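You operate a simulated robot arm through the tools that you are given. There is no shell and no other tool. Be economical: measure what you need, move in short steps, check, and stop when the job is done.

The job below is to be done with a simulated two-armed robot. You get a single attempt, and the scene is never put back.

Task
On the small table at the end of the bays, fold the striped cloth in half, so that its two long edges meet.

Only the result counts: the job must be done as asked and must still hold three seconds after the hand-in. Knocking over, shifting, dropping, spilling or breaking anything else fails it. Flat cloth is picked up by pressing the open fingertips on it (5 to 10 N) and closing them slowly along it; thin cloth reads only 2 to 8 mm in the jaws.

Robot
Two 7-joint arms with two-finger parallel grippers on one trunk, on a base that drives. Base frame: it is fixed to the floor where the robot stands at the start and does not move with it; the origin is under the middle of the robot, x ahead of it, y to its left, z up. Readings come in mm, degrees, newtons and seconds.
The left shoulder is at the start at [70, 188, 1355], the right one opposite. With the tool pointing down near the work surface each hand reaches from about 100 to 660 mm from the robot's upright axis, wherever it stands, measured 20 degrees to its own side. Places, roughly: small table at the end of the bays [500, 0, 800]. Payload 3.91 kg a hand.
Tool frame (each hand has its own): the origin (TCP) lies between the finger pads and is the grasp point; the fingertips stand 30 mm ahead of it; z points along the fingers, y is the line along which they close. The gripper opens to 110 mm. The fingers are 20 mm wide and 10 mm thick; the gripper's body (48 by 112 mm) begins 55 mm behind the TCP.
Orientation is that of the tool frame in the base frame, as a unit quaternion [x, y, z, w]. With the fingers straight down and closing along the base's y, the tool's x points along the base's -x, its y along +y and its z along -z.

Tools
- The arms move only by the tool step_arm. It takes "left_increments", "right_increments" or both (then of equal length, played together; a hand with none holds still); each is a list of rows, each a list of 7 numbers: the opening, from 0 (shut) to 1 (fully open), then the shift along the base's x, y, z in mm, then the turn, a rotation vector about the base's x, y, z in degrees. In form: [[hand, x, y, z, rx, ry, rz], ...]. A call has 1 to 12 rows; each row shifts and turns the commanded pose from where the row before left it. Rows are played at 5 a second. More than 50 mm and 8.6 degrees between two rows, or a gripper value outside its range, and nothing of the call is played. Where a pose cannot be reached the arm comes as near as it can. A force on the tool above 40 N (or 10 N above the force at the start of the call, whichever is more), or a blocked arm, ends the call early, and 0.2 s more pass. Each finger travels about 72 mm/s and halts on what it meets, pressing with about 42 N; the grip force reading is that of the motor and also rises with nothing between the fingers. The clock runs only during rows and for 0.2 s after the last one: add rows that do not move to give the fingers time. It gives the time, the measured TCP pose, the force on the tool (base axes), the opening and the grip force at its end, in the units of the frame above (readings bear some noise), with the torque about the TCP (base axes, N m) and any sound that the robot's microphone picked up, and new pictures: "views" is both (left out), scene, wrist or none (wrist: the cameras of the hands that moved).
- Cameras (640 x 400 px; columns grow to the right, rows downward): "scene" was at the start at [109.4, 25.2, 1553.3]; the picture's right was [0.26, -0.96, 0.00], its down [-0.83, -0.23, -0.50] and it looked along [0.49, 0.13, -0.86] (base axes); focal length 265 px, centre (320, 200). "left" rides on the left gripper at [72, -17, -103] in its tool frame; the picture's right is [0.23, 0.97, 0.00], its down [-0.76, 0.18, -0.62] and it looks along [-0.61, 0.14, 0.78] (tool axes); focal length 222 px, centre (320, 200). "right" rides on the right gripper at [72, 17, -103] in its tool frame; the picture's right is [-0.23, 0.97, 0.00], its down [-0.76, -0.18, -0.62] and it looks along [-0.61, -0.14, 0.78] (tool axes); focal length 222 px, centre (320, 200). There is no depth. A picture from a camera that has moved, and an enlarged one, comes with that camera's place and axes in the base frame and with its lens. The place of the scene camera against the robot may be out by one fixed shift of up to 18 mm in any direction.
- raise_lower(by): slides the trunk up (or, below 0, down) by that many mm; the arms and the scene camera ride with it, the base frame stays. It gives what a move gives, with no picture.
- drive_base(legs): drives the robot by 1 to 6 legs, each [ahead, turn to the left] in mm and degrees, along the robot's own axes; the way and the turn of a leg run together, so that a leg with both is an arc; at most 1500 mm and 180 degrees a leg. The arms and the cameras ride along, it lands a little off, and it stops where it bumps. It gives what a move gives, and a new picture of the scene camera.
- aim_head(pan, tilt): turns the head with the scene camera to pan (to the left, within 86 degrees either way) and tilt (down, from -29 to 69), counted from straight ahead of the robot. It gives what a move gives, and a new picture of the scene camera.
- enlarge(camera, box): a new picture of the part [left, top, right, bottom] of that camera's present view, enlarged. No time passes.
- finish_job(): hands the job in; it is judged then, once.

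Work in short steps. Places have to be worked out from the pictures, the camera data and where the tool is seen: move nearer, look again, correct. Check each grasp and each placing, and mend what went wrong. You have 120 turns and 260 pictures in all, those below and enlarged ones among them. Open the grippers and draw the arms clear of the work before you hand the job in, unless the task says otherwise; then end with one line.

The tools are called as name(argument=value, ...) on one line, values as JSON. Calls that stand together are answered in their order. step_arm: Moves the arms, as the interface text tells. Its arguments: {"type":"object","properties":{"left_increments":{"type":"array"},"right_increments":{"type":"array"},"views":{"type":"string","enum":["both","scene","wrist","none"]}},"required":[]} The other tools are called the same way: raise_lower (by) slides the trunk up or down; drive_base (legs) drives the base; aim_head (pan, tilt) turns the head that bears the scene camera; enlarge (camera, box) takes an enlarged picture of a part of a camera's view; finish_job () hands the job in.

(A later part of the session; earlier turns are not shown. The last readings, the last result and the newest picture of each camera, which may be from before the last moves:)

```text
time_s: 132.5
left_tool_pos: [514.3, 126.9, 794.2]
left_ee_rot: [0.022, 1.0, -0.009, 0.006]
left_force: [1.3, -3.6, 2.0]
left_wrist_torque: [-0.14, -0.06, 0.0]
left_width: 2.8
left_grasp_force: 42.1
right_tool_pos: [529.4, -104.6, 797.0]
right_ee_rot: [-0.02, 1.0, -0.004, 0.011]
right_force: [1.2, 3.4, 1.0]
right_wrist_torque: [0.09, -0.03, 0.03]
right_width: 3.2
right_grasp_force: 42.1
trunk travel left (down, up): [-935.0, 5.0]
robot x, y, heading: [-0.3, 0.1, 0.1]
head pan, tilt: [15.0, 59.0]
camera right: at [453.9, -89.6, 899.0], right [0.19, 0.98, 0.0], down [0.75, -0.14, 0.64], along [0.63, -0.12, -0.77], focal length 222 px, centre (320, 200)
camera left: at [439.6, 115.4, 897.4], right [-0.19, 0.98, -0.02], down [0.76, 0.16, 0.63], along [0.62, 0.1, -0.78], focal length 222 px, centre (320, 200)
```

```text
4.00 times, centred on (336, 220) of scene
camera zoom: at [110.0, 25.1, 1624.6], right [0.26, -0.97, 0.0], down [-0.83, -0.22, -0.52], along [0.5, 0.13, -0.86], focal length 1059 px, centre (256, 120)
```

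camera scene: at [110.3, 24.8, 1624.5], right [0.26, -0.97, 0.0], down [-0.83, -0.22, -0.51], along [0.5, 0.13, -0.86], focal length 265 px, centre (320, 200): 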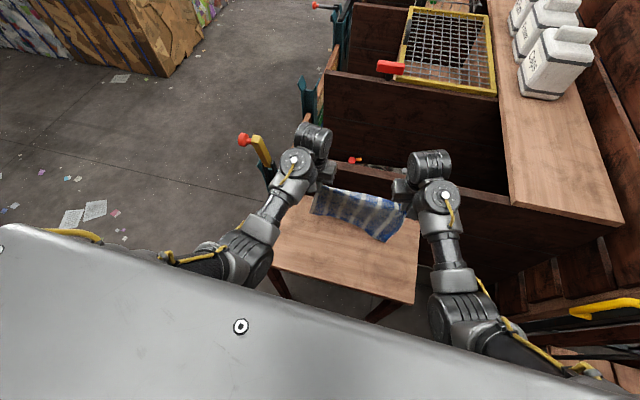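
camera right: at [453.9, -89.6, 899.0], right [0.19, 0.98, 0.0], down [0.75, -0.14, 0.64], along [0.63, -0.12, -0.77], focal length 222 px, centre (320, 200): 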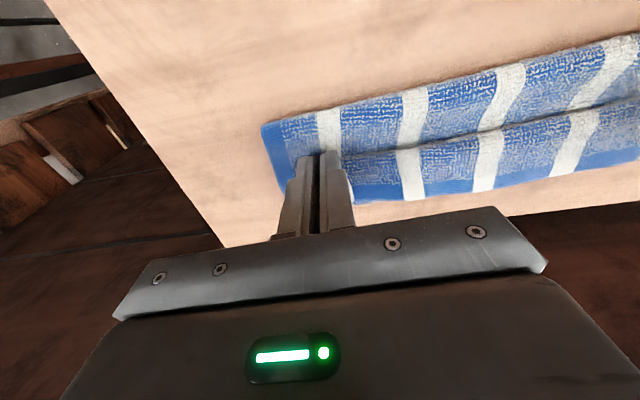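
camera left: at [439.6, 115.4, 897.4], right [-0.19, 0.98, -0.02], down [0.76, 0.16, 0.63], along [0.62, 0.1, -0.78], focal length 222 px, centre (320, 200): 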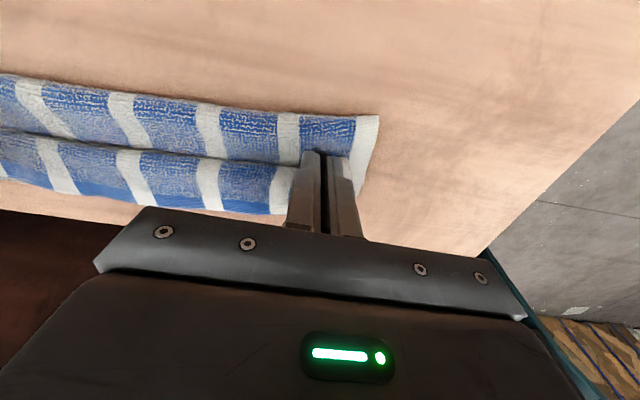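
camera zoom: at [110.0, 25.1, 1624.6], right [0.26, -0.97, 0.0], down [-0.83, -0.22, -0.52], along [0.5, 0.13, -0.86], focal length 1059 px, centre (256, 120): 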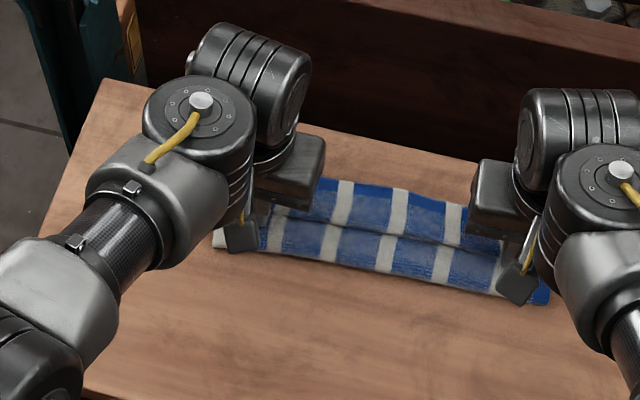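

The strip is laid forward. I'll lower to touch, open slowly, and lift straight up.

step_arm(left_increments=[[0, 0, 0, -3, 0, 0, 0], [0.05, 0, 0, 0, 0, 0, 0], [0.1, 0, 0, 0, 0, 0, 0], [0.16, 0, 0, 0, 0, 0, 0], [0.24, 0, 0, 0, 0, 0, 0], [0.35, 0, 0, 0, 0, 0, 0], [0.35, 0, 0, 0, 0, 0, 0], [0.35, 0, 0, 4, 0, 0, 0], [0.35, 0, 0, 15, 0, 0, 0], [0.35, 0, 0, 30, 0, 0, 0], [0.35, 0, 10, 35, 0, 0, 0], [0.35, 0, 20, 20, 0, 0, 0]], right_increments=[[0, 0, 0, -5, 0, 0, 0], [0.05, 0, 0, 0, 0, 0, 0], [0.1, 0, 0, 0, 0, 0, 0], [0.16, 0, 0, 0, 0, 0, 0], [0.24, 0, 0, 0, 0, 0, 0], [0.35, 0, 0, 0, 0, 0, 0], [0.35, 0, 0, 0, 0, 0, 0], [0.35, 0, 0, 4, 0, 0, 0], [0.35, 0, 0, 15, 0, 0, 0], [0.35, 0, 0, 30, 0, 0, 0], [0.35, 0, -10, 35, 0, 0, 0], [0.35, 0, -20, 20, 0, 0, 0]], views="none")

enlarge(camera="scene", box=[272, 190, 400, 270])

enlarge(camera="left", box=[0, 20, 360, 245])

enlarge(camera="right", box=[240, 20, 600, 245])

```text
time_s: 135.1
left_tool_pos: [514.2, 158.6, 895.5]
left_ee_rot: [0.022, 1.0, -0.008, 0.005]
left_force: [-0.1, 0.5, -0.3]
left_wrist_torque: [0.03, -0.02, 0.01]
left_width: 38.4
left_grasp_force: 0.1
right_tool_pos: [528.6, -134.1, 895.4]
right_ee_rot: [-0.02, 1.0, -0.004, 0.011]
right_force: [0.1, 0.2, -0.1]
right_wrist_torque: [-0.01, 0.01, 0.0]
right_width: 38.7
right_grasp_force: 0.0
trunk travel left (down, up): [-935.0, 5.0]
robot x, y, heading: [-3.1, -0.9, 0.1]
head pan, tilt: [15.0, 59.0]
```

```text
5.00 times, centred on (336, 230) of scene
camera zoom: at [109.9, 25.0, 1624.5], right [0.26, -0.97, 0.0], down [-0.83, -0.22, -0.52], along [0.5, 0.13, -0.86], focal length 1324 px, centre (240, 50)
```

zoom: 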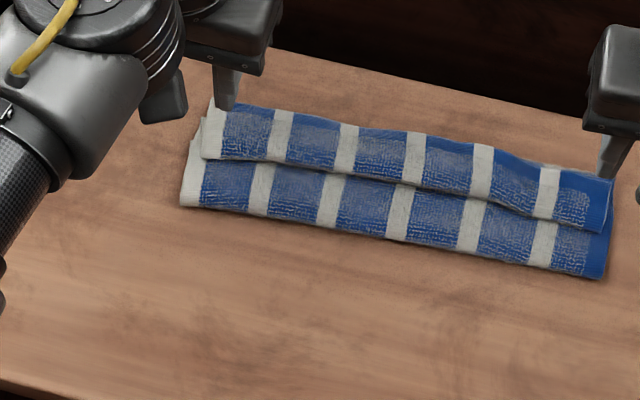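

```text
1.78 times, centred on (180, 132) of left
camera zoom: at [439.5, 147.5, 998.7], right [-0.19, 0.98, -0.02], down [0.76, 0.16, 0.63], along [0.62, 0.1, -0.78], focal length 395 px, centre (569, 320)
```

zoom: 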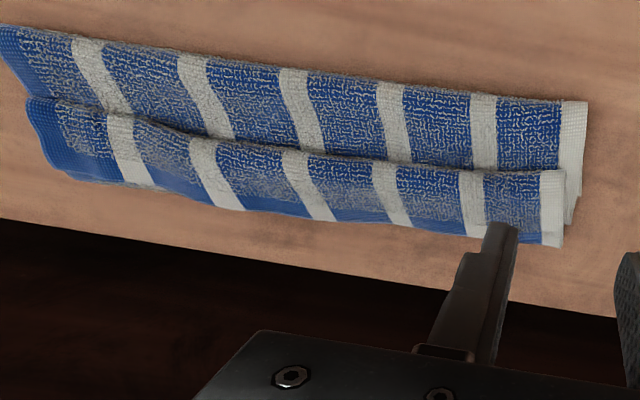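

```text
1.78 times, centred on (420, 132) of right
camera zoom: at [453.8, -119.5, 998.2], right [0.19, 0.98, 0.0], down [0.76, -0.14, 0.64], along [0.63, -0.12, -0.77], focal length 395 px, centre (142, 320)
```

zoom: 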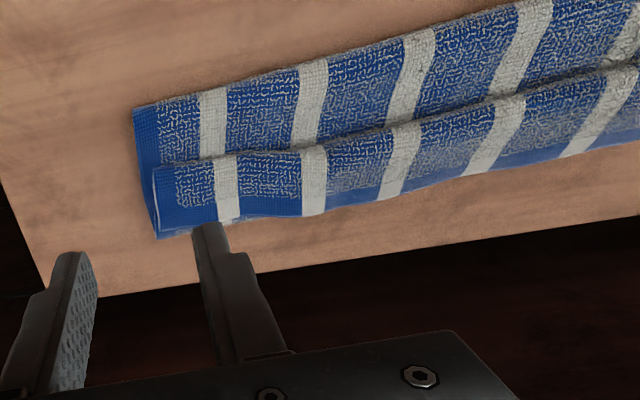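

The fold is clean, but a Z-tuck remains under the strip, so the folded width is ~80 mm instead of ~107 and the true fold line isn't at the middle. E1 now slightly overhangs E2, so I can pinch E1 alone, pull it up and back until taut, then bring it forward along a full-radius arc. I'll position over E1 with a 10° tilt.

step_arm(left_increments=[[0.3, 12, -8, -5, 0, -2.5, 0], [0.3, 15, -8, -15, 0, -2.5, 0], [0.3, 13, -8, -25, 0, -2.5, 0], [0.3, 13, -7, -25, 0, -2.5, 0], [0.3, 0, 0, -24, 0, 0, 1], [0.3, 0, 0, 0, 0, 0, 0]], right_increments=[[0.3, 12, 9, -5, 0, -2.5, 0], [0.3, 12, 9, -15, 0, -2.5, 0], [0.3, 12, 8, -25, 0, -2.5, 0], [0.3, 12, 8, -25, 0, -2.5, 0], [0.3, 0, 0, -24, 0, 0, 1], [0.3, 0, 0, 0, 0, 0, 0]], views="none")

enlarge(camera="left", box=[180, 40, 420, 190])

enlarge(camera="right", box=[220, 40, 460, 190])

```text
time_s: 136.5
left_tool_pos: [564.7, 124.8, 800.4]
left_ee_rot: [0.013, 0.996, -0.006, 0.093]
left_force: [0.0, -0.5, -1.5]
left_wrist_torque: [0.01, 0.01, 0.01]
left_width: 33.1
left_grasp_force: 0.0
right_tool_pos: [577.9, -98.8, 799.9]
right_ee_rot: [-0.028, 0.995, -0.004, 0.099]
right_force: [-0.2, 0.1, 0.3]
right_wrist_torque: [0.01, 0.04, 0.01]
right_width: 33.1
right_grasp_force: 0.1
trunk travel left (down, up): [-935.0, 5.0]
robot x, y, heading: [-0.0, 0.3, -0.1]
head pan, tilt: [15.0, 59.0]
```

```text
2.67 times, centred on (300, 115) of left
camera zoom: at [474.6, 112.3, 889.2], right [-0.2, 0.98, -0.05], down [0.64, 0.17, 0.75], along [0.74, 0.11, -0.66], focal length 592 px, centre (373, 427)
```

zoom: 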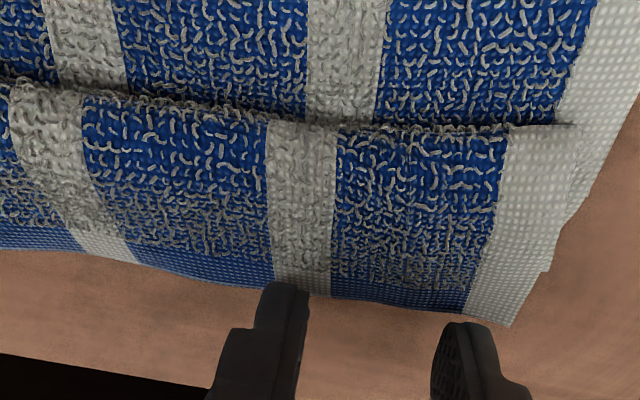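

```text
2.67 times, centred on (340, 115) of right
camera zoom: at [485.0, -86.8, 887.5], right [0.17, 0.99, 0.03], down [0.63, -0.13, 0.76], along [0.76, -0.11, -0.65], focal length 592 px, centre (267, 427)
```

zoom: 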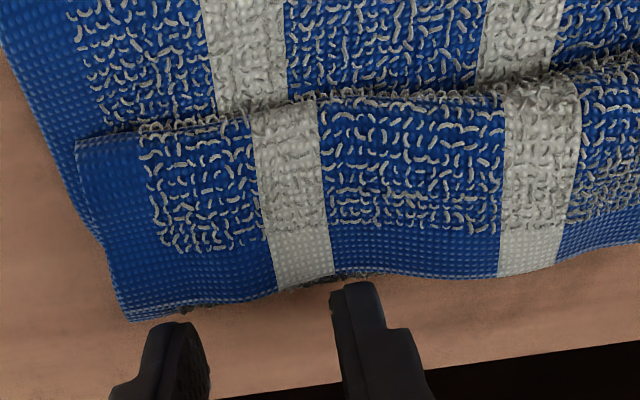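

Zooming shows a Z-fold under the strip, with E2 probably 30 mm short of E1. Best fix is to re-pinch the strip's ridge crease (which worked before), pull it back to open the Z and reveal E2, then bring it forward with no overshoot. Moving over the ridge at x≈521 and 532.

step_arm(left_increments=[[0.3, -8, 0, 18, 0, 3, 0], [0.3, -18, -1, 5, 0, 4, 0], [0.3, -18, -1, 0, 0, 3.5, 0], [0.3, 0, 0, -12, 0, 0, 0], [0.3, 0, 0, -8, 0, 0, 0], [0.3, 0, 0, 0, 0, 0, 0]], right_increments=[[0.3, -8, 0, 18, 0, 3, 0], [0.3, -19, 0, 5, 0, 4, 0], [0.3, -20, 0, 0, 0, 4, 0], [0.3, 0, 0, -12, 0, 0, 0], [0.3, 0, 0, -8, 0, 0, 0], [0.3, 0, 0, 0, 0, 0, 0]], views="none")

enlarge(camera="left", box=[180, 40, 420, 190])

enlarge(camera="right", box=[220, 40, 460, 190])

```text
time_s: 137.9
left_tool_pos: [520.9, 125.6, 805.1]
left_ee_rot: [0.012, 1.0, -0.008, 0.001]
left_force: [0.1, 0.6, -0.1]
left_wrist_torque: [-0.02, 0.0, 0.03]
left_width: 33.2
left_grasp_force: 0.1
right_tool_pos: [530.4, -99.3, 804.0]
right_ee_rot: [-0.029, 1.0, -0.002, 0.002]
right_force: [-0.3, 0.1, 0.0]
right_wrist_torque: [0.01, -0.01, -0.04]
right_width: 32.9
right_grasp_force: 0.1
trunk travel left (down, up): [-935.0, 5.0]
robot x, y, heading: [-3.0, -2.8, 0.2]
head pan, tilt: [15.0, 59.0]
```

```text
2.67 times, centred on (300, 115) of left
camera zoom: at [448.2, 112.0, 908.1], right [-0.2, 0.98, -0.02], down [0.76, 0.17, 0.62], along [0.61, 0.11, -0.78], focal length 592 px, centre (373, 427)
```

zoom: 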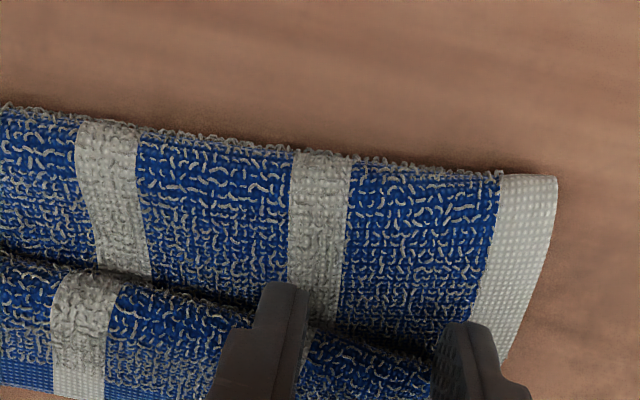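

```text
2.67 times, centred on (340, 115) of right
camera zoom: at [456.0, -86.7, 907.7], right [0.17, 0.99, 0.0], down [0.77, -0.13, 0.63], along [0.62, -0.11, -0.78], focal length 592 px, centre (267, 427)
```

zoom: 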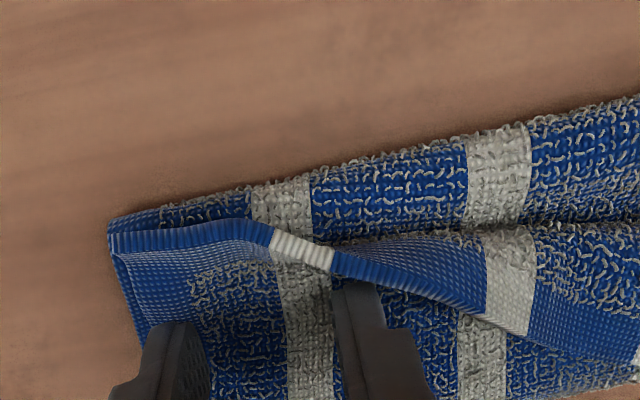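

The right end of E1 got carried back by the finger and now stands exposed at about [508,-90], which actually helps. I'll pinch E1 there with the right hand, and pinch E1 at its far position (x≈566) with the left, where it is single-layer.

step_arm(left_increments=[[0.3, 0, 0, 15, 0, 0, 0], [0.3, 15, 0, 8, 0, -3, 0], [0.3, 15, 0, 0, 0, -4, 0], [0.3, 13, 0, 0, 0, -3, 0], [0.3, 0, 0, -18, 0, 0, 0], [0.3, 0, 0, -17, 0, 0, 0], [0.3, 0, 0, -5, 0, 0, 0], [0.3, 0, 0, -2, 0, 0, 0], [0.3, 0, 0, -1.5, 0, 0, 0], [0.3, 0, 0, 0, 0, 0, 0]], right_increments=[[0.3, 0, 0, 14, 0, 0, 0], [0.3, -12, 4, 0, 0, 0, 0], [0.3, -12, 4, 0, 0, 0, 0], [0.3, 0, 0, -8, 0, 0, 0], [0.3, 0, 0, -6, 0, 0, 0], [0.3, 0, 0, -2, 0, 0, 0], [0.3, 0, 0, -2, 0, 0, 0], [0.3, 0, 0, 0, 0, 0, 0], [0.3, 0, 0, 0, 0, 0, 0], [0.3, 0, 0, 0, 0, 0, 0]], views="none")

enlarge(camera="left", box=[180, 40, 420, 190])

enlarge(camera="right", box=[220, 40, 460, 190])

```text
time_s: 140.1
left_tool_pos: [565.3, 123.8, 787.9]
left_ee_rot: [0.014, 0.996, -0.006, 0.09]
left_force: [-1.2, -0.8, 11.2]
left_wrist_torque: [-0.19, 0.08, -0.07]
left_width: 33.0
left_grasp_force: 0.1
right_tool_pos: [506.3, -91.4, 800.2]
right_ee_rot: [-0.028, 1.0, -0.001, 0.002]
right_force: [0.3, 0.0, 0.5]
right_wrist_torque: [-0.02, 0.0, 0.01]
right_width: 33.0
right_grasp_force: 0.1
trunk travel left (down, up): [-935.0, 5.0]
robot x, y, heading: [1.8, 1.2, 0.1]
head pan, tilt: [15.0, 59.0]
```

```text
2.67 times, centred on (300, 115) of left
camera zoom: at [474.8, 110.9, 875.3], right [-0.2, 0.98, -0.05], down [0.64, 0.17, 0.75], along [0.74, 0.11, -0.66], focal length 592 px, centre (373, 427)
```

zoom: 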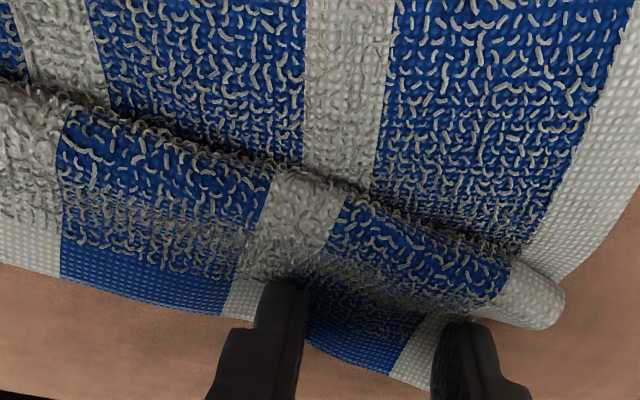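

```text
2.67 times, centred on (340, 115) of right
camera zoom: at [431.4, -78.5, 903.4], right [0.17, 0.99, 0.0], down [0.77, -0.13, 0.63], along [0.62, -0.11, -0.78], focal length 592 px, centre (267, 427)
```

zoom: 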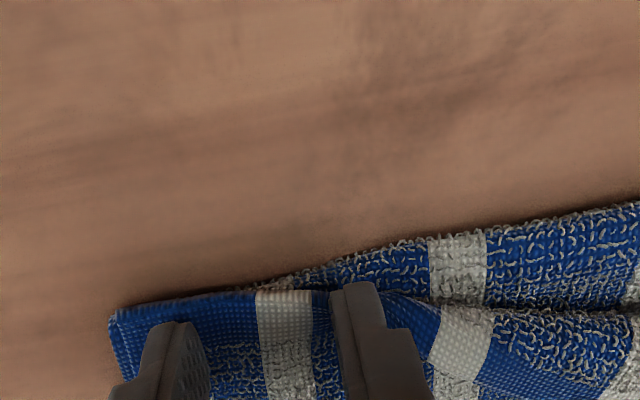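

The left fingers overlap too far, with E1 now at about 582, and the right ones need less overlap. I'll adjust both to a shallow overlap on E1, press, and close.

step_arm(left_increments=[[0.3, 0, 0, 12, 0, 0, 0], [0.3, 14, 0, 0, 0, 0, 0], [0.3, 0, 0, -8, 0, 0, 0], [0.3, 0, 0, -4, 0, 0, 0], [0.3, 0, 0, -2, 0, 0, 0], [0.3, 0, 0, -1.5, 0, 0, 0], [0.25, 0, 0, 0, 0, 0, 0], [0.19, 0, 0, 0, 0, 0, 0], [0.13, 0, 0, 0, 0, 0, 0], [0.07, 0, 0, 0, 0, 0, 0], [0, 0, 0, 0, 0, 0, 0], [0, 0, 0, 0, 0, 0, 0]], right_increments=[[0.3, 0, 0, 5, 0, 0, 0], [0.3, -9, 0, 0, 0, 0, 0], [0.3, 0, 0, -5, 0, 0, 0], [0.3, 0, 0, -4, 0, 0, 0], [0.3, 0, 0, -3, 0, 0, 0], [0.3, 0, 0, -2.5, 0, 0, 0], [0.25, 0, 0, 0, 0, 0, 0], [0.19, 0, 0, 0, 0, 0, 0], [0.13, 0, 0, 0, 0, 0, 0], [0.07, 0, 0, 0, 0, 0, 0], [0, 0, 0, 0, 0, 0, 0], [0, 0, 0, 0, 0, 0, 0]], views="none")

enlarge(camera="left", box=[180, 40, 420, 190])

enlarge(camera="right", box=[220, 40, 460, 190])

```text
time_s: 142.7
left_tool_pos: [578.3, 123.1, 783.5]
left_ee_rot: [0.013, 0.996, -0.007, 0.091]
left_force: [2.7, -5.3, 28.8]
left_wrist_torque: [-0.18, 0.06, 0.0]
left_width: 3.7
left_grasp_force: 41.9
right_tool_pos: [494.3, -92.4, 792.5]
right_ee_rot: [-0.028, 1.0, -0.002, 0.003]
right_force: [0.7, 1.0, 1.4]
right_wrist_torque: [0.04, -0.01, -0.01]
right_width: 1.8
right_grasp_force: 40.8
trunk travel left (down, up): [-935.0, 5.0]
robot x, y, heading: [-0.8, -1.9, -0.0]
head pan, tilt: [15.0, 59.0]
```

```text
2.67 times, centred on (300, 115) of left
camera zoom: at [487.7, 109.5, 872.0], right [-0.2, 0.98, -0.05], down [0.64, 0.17, 0.75], along [0.74, 0.11, -0.66], focal length 592 px, centre (373, 427)
```

zoom: 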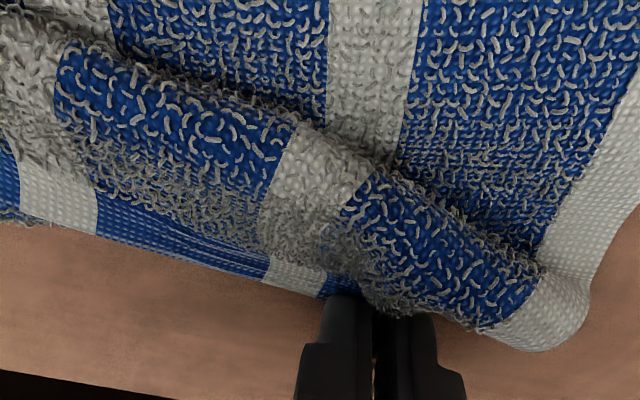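

```text
2.67 times, centred on (340, 115) of right
camera zoom: at [420.8, -79.6, 895.0], right [0.17, 0.99, 0.0], down [0.77, -0.13, 0.63], along [0.62, -0.11, -0.78], focal length 592 px, centre (267, 427)
```

zoom: 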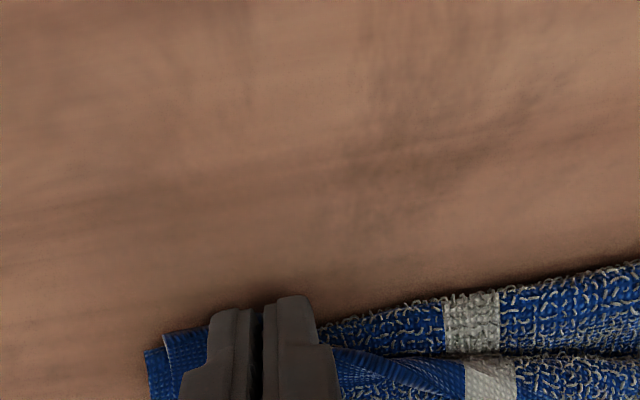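

Both have something: left 3.7 mm, right 1.8 mm. I'll lift both toward a common line x≈536 and check what is held.

step_arm(left_increments=[[0, -2, 0, 8, 0, 0, 0], [0, -4, 1, 12, 0, 1, 0], [0, -5, 1, 14, 0, 1, 0], [0, -6, 1, 14, 0, 2, 0], [0, -6, 1, 14, 0, 2, 0], [0, -6, 1, 14, 0, 2, 0], [0, -6, 1, 14, 0, 2, 0], [0, -6, 1, 14, 0, 0, 0], [0, 0, 0, 0, 0, 0, 0]], right_increments=[[0, 2, 0, 8, 0, 0, 0], [0, 4, -2, 12, 0, 0, 0], [0, 5, -2, 14, 0, 0, 0], [0, 6, -2, 14, 0, 0, 0], [0, 6, -2, 14, 0, 0, 0], [0, 6, -2, 14, 0, 0, 0], [0, 6, -2, 14, 0, 0, 0], [0, 6, -2, 14, 0, 0, 0], [0, 0, 0, 0, 0, 0, 0]], views="wrist")

enlarge(camera="scene", box=[256, 160, 416, 260])

```text
time_s: 144.7
left_tool_pos: [538.8, 130.3, 883.0]
left_ee_rot: [0.013, 1.0, -0.007, 0.001]
left_force: [-0.9, 0.5, 0.1]
left_wrist_torque: [0.02, -0.04, -0.03]
left_width: 3.4
left_grasp_force: 41.9
right_tool_pos: [538.5, -107.1, 894.6]
right_ee_rot: [-0.028, 1.0, -0.002, 0.002]
right_force: [0.0, 0.0, 0.4]
right_wrist_torque: [0.0, 0.02, -0.02]
right_width: 0.1
right_grasp_force: 38.1
trunk travel left (down, up): [-935.0, 5.0]
robot x, y, heading: [6.0, 0.3, 0.1]
head pan, tilt: [15.0, 59.0]
camera right: at [464.7, -93.2, 998.2], right [0.17, 0.99, 0.0], down [0.77, -0.13, 0.63], along [0.62, -0.11, -0.78], focal length 222 px, centre (320, 200)
camera left: at [465.5, 118.0, 987.3], right [-0.2, 0.98, -0.02], down [0.76, 0.17, 0.62], along [0.61, 0.11, -0.78], focal length 222 px, centre (320, 200)
```

right: 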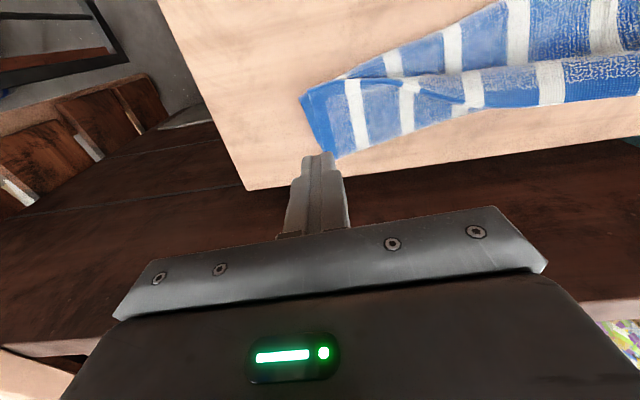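
left: 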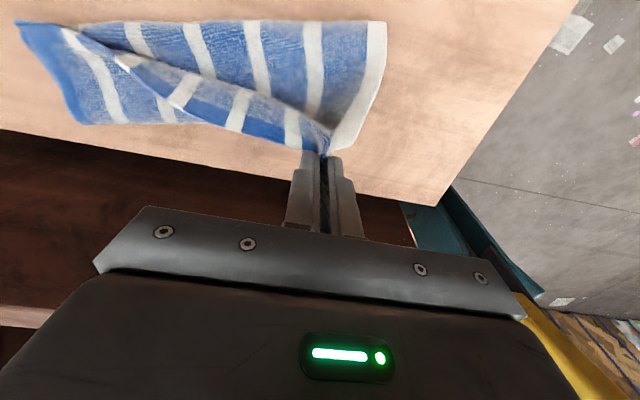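

```text
4.00 times, centred on (336, 210) of scene
camera zoom: at [110.2, 25.1, 1624.5], right [0.26, -0.97, 0.0], down [-0.83, -0.22, -0.51], along [0.5, 0.13, -0.86], focal length 1059 px, centre (256, 160)
```

zoom: 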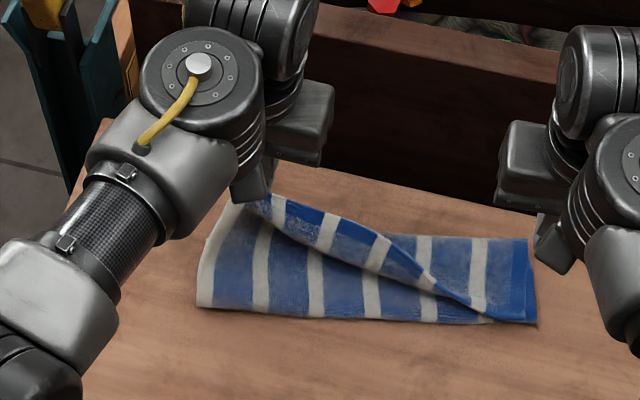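

The right grip slipped off, but the left holds E1's left end and E2's right corner is now visible. Zooming on the right end.

enlarge(camera="right", box=[270, 0, 590, 200])

enlarge(camera="left", box=[0, 0, 400, 250])

```text
2.00 times, centred on (430, 100) of right
camera zoom: at [464.7, -93.2, 998.2], right [0.17, 0.99, 0.0], down [0.77, -0.13, 0.63], along [0.62, -0.11, -0.78], focal length 444 px, centre (100, 400)
```

zoom: 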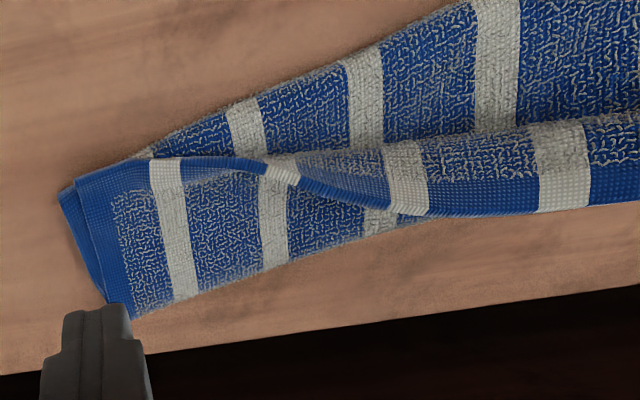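

```text
1.60 times, centred on (200, 125) of left
camera zoom: at [465.5, 118.0, 987.3], right [-0.2, 0.98, -0.02], down [0.76, 0.17, 0.62], along [0.61, 0.11, -0.78], focal length 355 px, centre (512, 320)
```

zoom: 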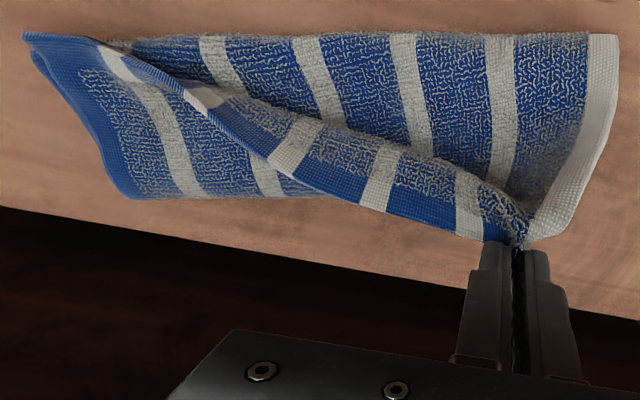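

At the right end E1 lies face-up at about [514,-85], edge toward the robot. I'll open the right hand, come down with a ~12 mm overlap, and feel for contact.

step_arm(right_increments=[[0.3, -6, 6, -15, 0, 0, 0], [0.3, -8, 8, -25, 0, 0, 0], [0.3, -8, 8, -25, 0, 0, 0], [0.3, 0, 0, -20, 0, 0, 0], [0.3, 0, 0, -10, 0, 0, 0], [0.3, 0, 0, -4, 0, 0, 0], [0.3, 0, 0, -2, 0, 0, 0], [0.3, 0, 0, -2, 0, 0, 0], [0.3, 0, 0, 0, 0, 0, 0]], views="none")

enlarge(camera="right", box=[220, 40, 460, 190])

```text
time_s: 146.7
left_tool_pos: [538.4, 132.3, 884.5]
left_ee_rot: [0.012, 1.0, -0.008, 0.0]
left_force: [-0.6, 0.4, -0.7]
left_wrist_torque: [-0.04, -0.04, -0.02]
left_width: 3.4
left_grasp_force: 42.4
right_tool_pos: [516.3, -84.5, 791.9]
right_ee_rot: [-0.029, 1.0, -0.002, 0.002]
right_force: [-0.1, 1.0, 2.8]
right_wrist_torque: [-0.01, -0.01, 0.01]
right_width: 32.5
right_grasp_force: 0.0
trunk travel left (down, up): [-935.0, 5.0]
robot x, y, heading: [-0.9, 1.5, 0.1]
head pan, tilt: [15.0, 59.0]
```

```text
2.67 times, centred on (340, 115) of right
camera zoom: at [442.1, -70.8, 894.8], right [0.17, 0.99, 0.0], down [0.77, -0.13, 0.63], along [0.62, -0.11, -0.78], focal length 592 px, centre (267, 427)
```

zoom: 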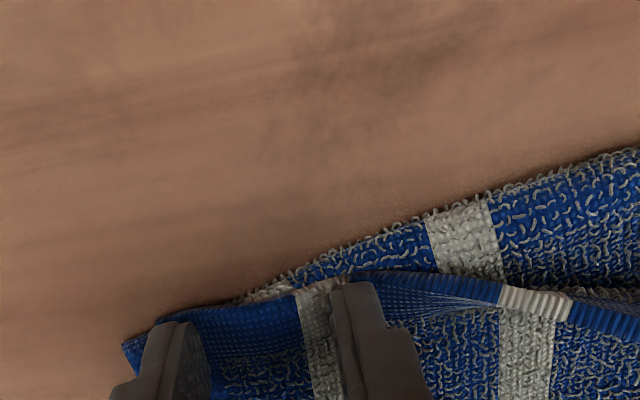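

Contact at 2.8 N with E1 under the fingertips. Closing slowly.

step_arm(right_increments=[[0.3, 0, 0, -0.8, 0, 0, 0], [0.27, 0, 0, 0, 0, 0, 0], [0.23, 0, 0, 0, 0, 0, 0], [0.19, 0, 0, 0, 0, 0, 0], [0.15, 0, 0, 0, 0, 0, 0], [0.11, 0, 0, 0, 0, 0, 0], [0.07, 0, 0, 0, 0, 0, 0], [0.03, 0, 0, 0, 0, 0, 0], [0, 0, 0, 0, 0, 0, 0], [0, 0, 0, 0, 0, 0, 0], [0, 3, 0, 15, 0, 0, 0], [0, 5, 0, 20, 0, 0, 0]], views="none")

enlarge(camera="right", box=[220, 0, 540, 200])

```text
time_s: 149.3
left_tool_pos: [539.2, 130.5, 884.1]
left_ee_rot: [0.012, 1.0, -0.008, 0.0]
left_force: [-0.4, 0.2, -0.5]
left_wrist_torque: [0.01, -0.01, -0.03]
left_width: 3.7
left_grasp_force: 41.8
right_tool_pos: [525.7, -84.0, 826.8]
right_ee_rot: [-0.028, 1.0, -0.003, 0.002]
right_force: [-0.1, 0.1, -0.1]
right_wrist_torque: [0.01, 0.02, -0.03]
right_width: 3.5
right_grasp_force: 42.0
trunk travel left (down, up): [-935.0, 5.0]
robot x, y, heading: [-1.6, 1.9, 0.1]
head pan, tilt: [15.0, 59.0]
```

```text
2.00 times, centred on (380, 100) of right
camera zoom: at [451.3, -70.5, 929.8], right [0.17, 0.99, 0.0], down [0.77, -0.13, 0.63], along [0.62, -0.11, -0.78], focal length 444 px, centre (200, 400)
```

zoom: 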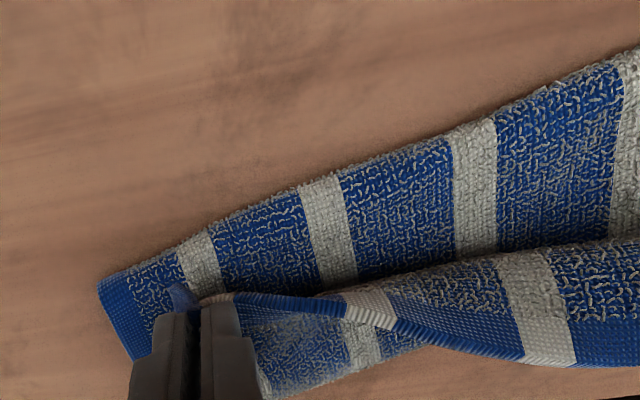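

Both hands now hold E1 on a single layer. I'll raise both to x≈578, z≈1000 with E1 level, so the cloth hangs free and all tucks fall out.

step_arm(left_increments=[[0, 4, 0, 3, 0, 0, 0], [0, 4, 0, 3, 0, 0, 0], [0, 4, 0, 4, 0, 0, 0], [0, 4, 0, 8, 0, -0.7, 0], [0, 4, 0, 10, 0, -0.7, 0], [0, 4, 0, 12, 0, -1, 0], [0, 4, 0, 12, 0, -1, 0], [0, 4, 0, 13, 0, -1, 0], [0, 4, 0, 13, 0, -1, 0], [0, 3, 0, 13, 0, -1, 0], [0, 0, 0, 12, 0, -1, 0], [0, 0, 0, 12, 0, 0, 0]], right_increments=[[0, 4, -1, 15, 0, 0, 0], [0, 5, -1, 15, 0, 0, 0], [0, 5, -1, 15, 0, 0, 0], [0, 5, -1, 15, 0, -0.7, 0], [0, 5, -1, 15, 0, -0.7, 0], [0, 5, -1, 15, 0, -1, 0], [0, 5, -1, 14, 0, -1, 0], [0, 5, -1, 14, 0, -1, 0], [0, 5, -2, 14, 0, -1, 0], [0, 5, -2, 14, 0, -1, 0], [0, 4, -1, 14, 0, -1, 0], [0, 0, 0, 13, 0, 0, 0]], views="none")

enlarge(camera="scene", box=[240, 150, 432, 270])

```text
time_s: 151.9
left_tool_pos: [576.7, 130.1, 999.6]
left_ee_rot: [0.012, 0.998, -0.006, 0.065]
left_force: [-0.4, -0.9, -0.8]
left_wrist_torque: [-0.03, 0.03, -0.04]
left_width: 3.4
left_grasp_force: 41.7
right_tool_pos: [577.6, -97.8, 997.7]
right_ee_rot: [-0.028, 0.997, -0.004, 0.067]
right_force: [-0.2, 0.3, -0.4]
right_wrist_torque: [-0.01, 0.0, -0.03]
right_width: 3.3
right_grasp_force: 41.9
trunk travel left (down, up): [-935.0, 5.0]
robot x, y, heading: [-0.8, -0.1, 0.3]
head pan, tilt: [15.0, 59.0]
```

```text
3.33 times, centred on (336, 210) of scene
camera zoom: at [109.9, 25.0, 1624.5], right [0.26, -0.97, 0.0], down [-0.83, -0.22, -0.52], along [0.5, 0.13, -0.86], focal length 883 px, centre (267, 167)
```

zoom: 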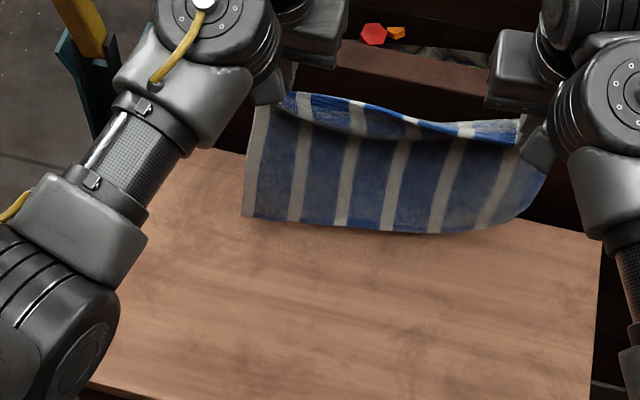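

All tucks are gone and the cloth hangs from E1 with E2 just at the table. Now I'll lay only the lower half, moving down and back to about 107 mm height at x≈470.

step_arm(left_increments=[[0, -3, 1, -11, 0, 0, 0], [0, -3, 1, -11, 0, 0, 0], [0, -4, 1, -11, 0, 0, 0], [0, -5, 0, -11, 0, 0, 0], [0, -15, 0, -10, 0, 1, 0], [0, -16, 0, -10, 0, 1, 0], [0, -16, 0, -10, 0, 1, 0], [0, -16, 0, -10, 0, 1, 0], [0, -15, 0, -10, 0, 1, 0], [0, -14, 0, -10, 0, 1, 0], [0, 0, 0, 0, 0, 0, 0]], right_increments=[[0, -3, -1, -11, 0, 0, 0], [0, -3, -1, -11, 0, 0, 0], [0, -4, -1, -11, 0, 0, 0], [0, -5, 0, -11, 0, 0, 0], [0, -15, 0, -10, 0, 1, 0], [0, -16, 0, -10, 0, 1, 0], [0, -16, 0, -10, 0, 1, 0], [0, -16, 0, -10, 0, 1, 0], [0, -15, 0, -10, 0, 1, 0], [0, -14, 0, -10, 0, 1, 0], [0, 0, 0, 0, 0, 0, 0]], views="wrist")

enlarge(camera="scene", box=[240, 150, 432, 270])

```text
time_s: 154.3
left_tool_pos: [471.0, 135.3, 896.7]
left_ee_rot: [0.012, 1.0, -0.008, 0.014]
left_force: [-0.4, -2.7, -1.0]
left_wrist_torque: [-0.07, -0.01, 0.01]
left_width: 3.4
left_grasp_force: 42.5
right_tool_pos: [471.8, -97.7, 895.4]
right_ee_rot: [-0.028, 1.0, -0.002, 0.014]
right_force: [1.1, 2.8, 0.2]
right_wrist_torque: [0.08, 0.01, 0.0]
right_width: 3.7
right_grasp_force: 42.1
trunk travel left (down, up): [-935.0, 5.0]
robot x, y, heading: [-0.1, -0.4, -0.1]
head pan, tilt: [15.0, 59.0]
camera right: at [394.4, -86.5, 996.7], right [0.17, 0.99, 0.0], down [0.75, -0.13, 0.65], along [0.64, -0.11, -0.76], focal length 222 px, centre (320, 200)
camera left: at [395.2, 122.8, 997.7], right [-0.2, 0.98, -0.02], down [0.75, 0.17, 0.64], along [0.63, 0.11, -0.77], focal length 222 px, centre (320, 200)
```

right: 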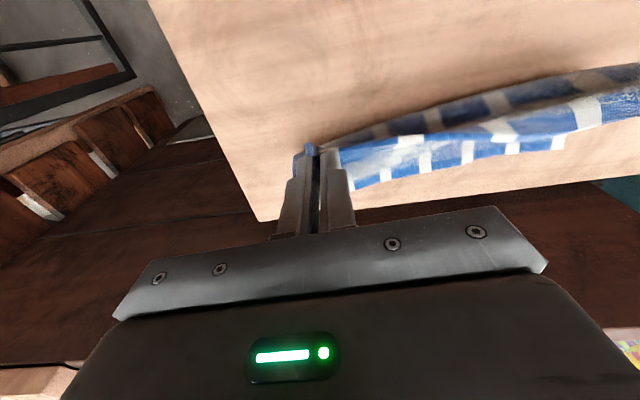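
left: 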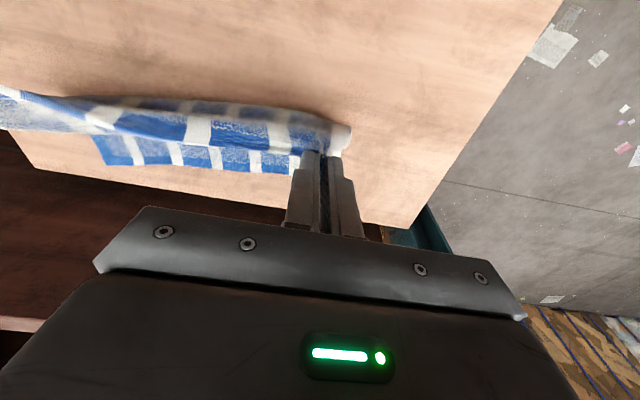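

```text
3.33 times, centred on (336, 210) of scene
camera zoom: at [110.5, 25.2, 1624.5], right [0.26, -0.97, 0.0], down [-0.83, -0.22, -0.51], along [0.5, 0.13, -0.86], focal length 883 px, centre (267, 167)
```

zoom: 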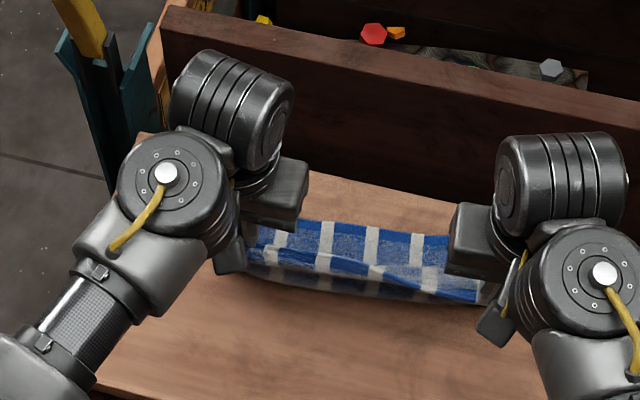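

The lower half is laid. E2 runs from about [557,160] to [592,-120], slightly turned, and the sheet is taut up to the hands. Now I'll carry E1 forward along a full-radius arc toward E2, with each hand going to its own end.

step_arm(left_increments=[[0, 13, 0, -6, 0, 0, 0], [0, 13, 0, -8, 0, 0, 0], [0, 12, 0, -7, 0, -1, 0], [0, 11, 0, -8, 0, -1, 0], [0, 9, 0, -9, 0, -1, 0], [0, 9, 0, -11, 0, -1, 0], [0, 6, 0, -12, 0, -1, 0], [0, 5, 0, -12, 0, -1, 0], [0, 3, 0, -11, 0, -1, 0], [0, 2, 0, -10, 0, 0, 0], [0, 0, 0, 0, 0, 0, 0]], right_increments=[[0, 15, 0, -2, 0, 0, 0], [0, 14, 0, -4, 0, 0, 0], [0, 14, 0, -4, 0, -1, 0], [0, 14, 0, -5, 0, -1, 0], [0, 12, 0, -7, 0, -1, 0], [0, 11, 0, -9, 0, -1, 0], [0, 9, 0, -11, 0, -1, 0], [0, 8, 0, -11, 0, -1, 0], [0, 6, 0, -13, 0, -1, 0], [0, 5, 0, -14, 0, 0, 0], [0, 4, 0, -14, 0, 0, 0]], views="wrist")

enlarge(camera="scene", box=[256, 160, 416, 260])

```text
time_s: 156.7
left_tool_pos: [554.9, 135.5, 801.6]
left_ee_rot: [0.012, 0.997, -0.006, 0.074]
left_force: [1.8, -4.6, 1.0]
left_wrist_torque: [-0.19, 0.01, -0.01]
left_width: 3.3
left_grasp_force: 42.1
right_tool_pos: [583.8, -100.3, 798.8]
right_ee_rot: [-0.028, 0.997, -0.004, 0.076]
right_force: [-1.3, 4.4, -0.2]
right_wrist_torque: [0.16, 0.06, 0.06]
right_width: 3.5
right_grasp_force: 42.2
trunk travel left (down, up): [-935.0, 5.0]
robot x, y, heading: [-2.4, 0.4, -0.1]
head pan, tilt: [15.0, 59.0]
camera right: at [494.5, -86.9, 890.8], right [0.17, 0.99, 0.02], down [0.67, -0.13, 0.73], along [0.72, -0.11, -0.68], focal length 222 px, centre (320, 200)
camera left: at [466.9, 122.4, 894.2], right [-0.2, 0.98, -0.05], down [0.67, 0.17, 0.73], along [0.72, 0.11, -0.69], focal length 222 px, centre (320, 200)
```

right: 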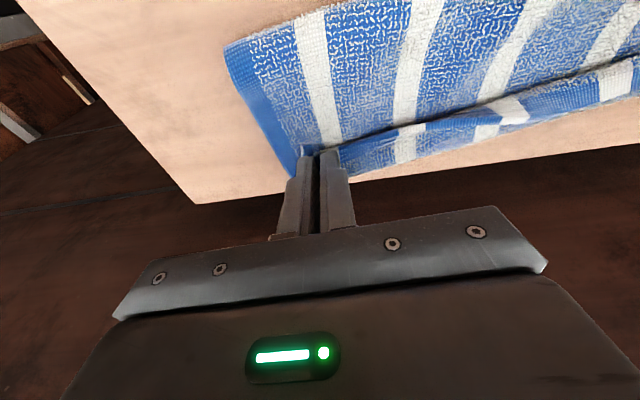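
left: 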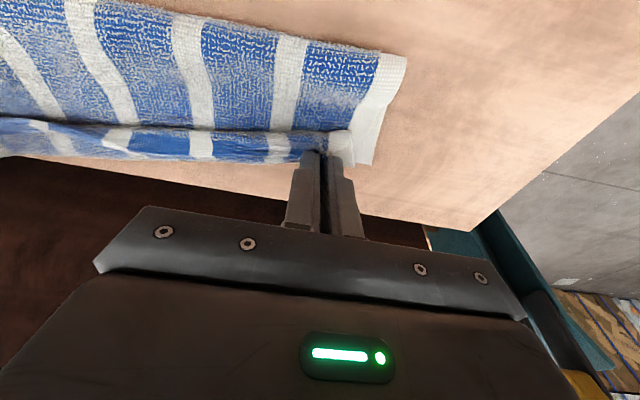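

```text
4.00 times, centred on (336, 210) of scene
camera zoom: at [110.4, 25.5, 1624.5], right [0.26, -0.97, 0.0], down [-0.83, -0.22, -0.51], along [0.5, 0.13, -0.86], focal length 1059 px, centre (256, 160)
```

zoom: 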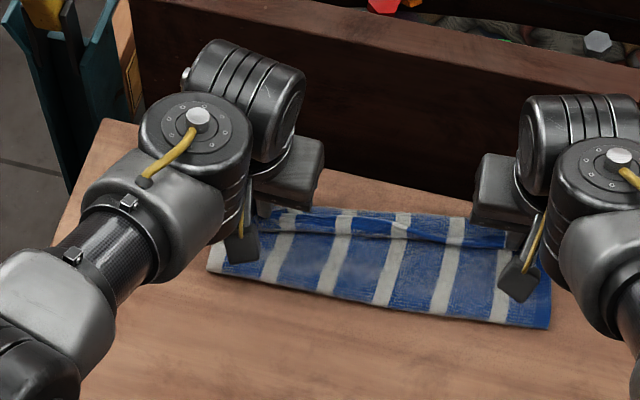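

Looks excellent. I'll zoom to compare E1 and E2 before releasing.

enlarge(camera="left", box=[80, 30, 440, 255])

enlarge(camera="right", box=[200, 0, 560, 225])

```text
1.78 times, centred on (260, 142) of left
camera zoom: at [466.9, 122.4, 894.2], right [-0.2, 0.98, -0.05], down [0.67, 0.17, 0.73], along [0.72, 0.11, -0.69], focal length 395 px, centre (427, 302)
```

zoom: 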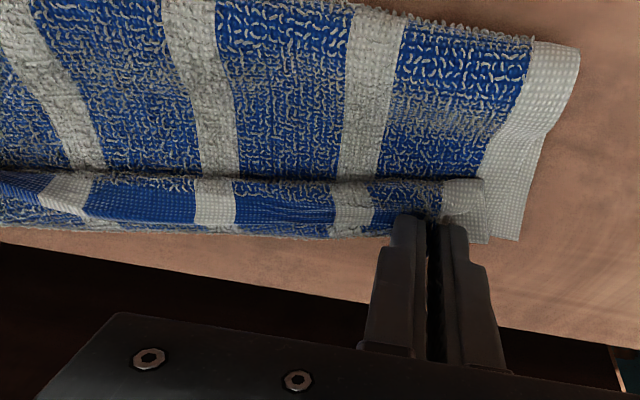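

```text
1.78 times, centred on (380, 112) of right
camera zoom: at [494.5, -86.9, 890.8], right [0.17, 0.99, 0.02], down [0.67, -0.13, 0.73], along [0.72, -0.11, -0.68], focal length 395 px, centre (213, 356)
```

zoom: 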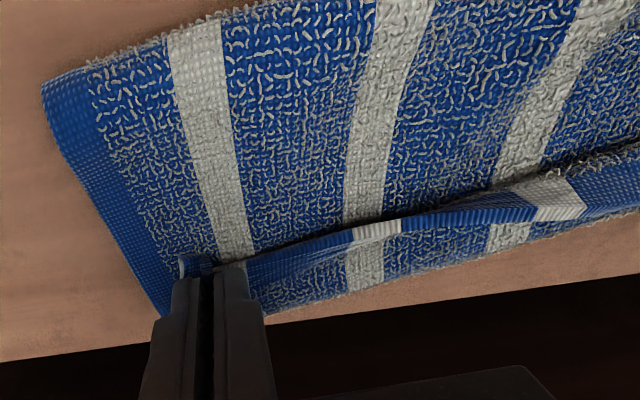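

E1 lies within about 13 mm of E2 at both ends, with the right end slightly turned back. I'll move the right hand 10 mm further forward to take up slack, lower both to the table, open slowly and lift straight up.

step_arm(left_increments=[[0, 0, 0, -4, 0, 0, 0], [0, 0, 0, -4, 0, 0, 0], [0, 0, 0, -3, 0, 0, 0], [0.06, 0, 0, 0, 0, 0, 0], [0.12, 0, 0, 0, 0, 0, 0], [0.2, 0, 0, 0, 0, 0, 0], [0.3, 0, 0, 0, 0, 0, 0], [0.4, 0, 0, 0, 0, 0, 0], [0.4, 0, 0, 3, 0, 0, 0], [0.4, 0, 0, 10, 0, 0, 0], [0.4, 0, 0, 30, 0, 0, 0], [0.4, 0, 5, 40, 0, 0, 0]], right_increments=[[0, 5, 0, -2, 0, 0, 0], [0, 5, 0, -4, 0, 0, 0], [0, 0, 0, -4, 0, 0, 0], [0.06, 0, 0, 0, 0, 0, 0], [0.12, 0, 0, 0, 0, 0, 0], [0.2, 0, 0, 0, 0, 0, 0], [0.3, 0, 0, 0, 0, 0, 0], [0.4, 0, 0, 0, 0, 0, 0], [0.4, 0, 0, 3, 0, 0, 0], [0.4, 0, 0, 10, 0, 0, 0], [0.4, 0, 0, 30, 0, 0, 0], [0.4, 0, -5, 40, 0, 0, 0]], views="none")

enlarge(camera="left", box=[0, 30, 400, 280])

enlarge(camera="right", box=[200, 0, 560, 225])

enlarge(camera="scene", box=[272, 180, 400, 260])

```text
time_s: 159.3
left_tool_pos: [553.0, 140.1, 873.0]
left_ee_rot: [0.012, 0.997, -0.007, 0.074]
left_force: [0.3, -0.7, -0.1]
left_wrist_torque: [-0.04, 0.01, -0.02]
left_width: 44.1
left_grasp_force: 0.1
right_tool_pos: [592.0, -104.5, 872.3]
right_ee_rot: [-0.028, 0.997, -0.004, 0.075]
right_force: [0.3, -0.2, -0.6]
right_wrist_torque: [0.03, 0.02, 0.0]
right_width: 44.0
right_grasp_force: 0.1
trunk travel left (down, up): [-935.0, 5.0]
robot x, y, heading: [-1.5, 0.6, -0.0]
head pan, tilt: [15.0, 59.0]
```

```text
1.60 times, centred on (200, 155) of left
camera zoom: at [465.1, 126.7, 965.6], right [-0.2, 0.98, -0.04], down [0.67, 0.17, 0.73], along [0.72, 0.11, -0.68], focal length 355 px, centre (512, 272)
```

zoom: 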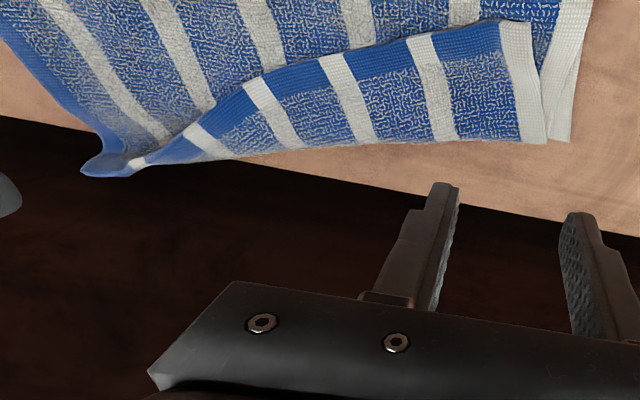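

```text
1.78 times, centred on (380, 112) of right
camera zoom: at [502.5, -91.7, 964.1], right [0.17, 0.99, 0.02], down [0.67, -0.13, 0.73], along [0.72, -0.11, -0.68], focal length 395 px, centre (213, 356)
```

zoom: 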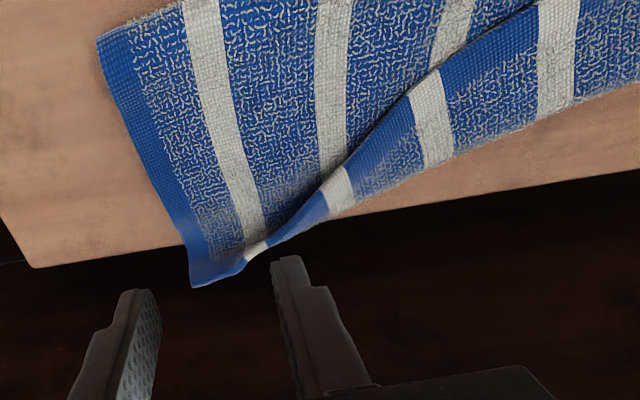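

```text
5.00 times, centred on (336, 220) of scene
camera zoom: at [108.9, 25.0, 1624.6], right [0.26, -0.97, 0.0], down [-0.83, -0.22, -0.52], along [0.5, 0.13, -0.86], focal length 1324 px, centre (240, 100)
```

zoom: 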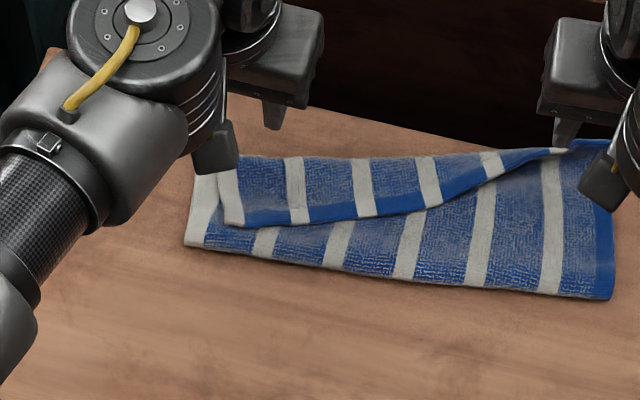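

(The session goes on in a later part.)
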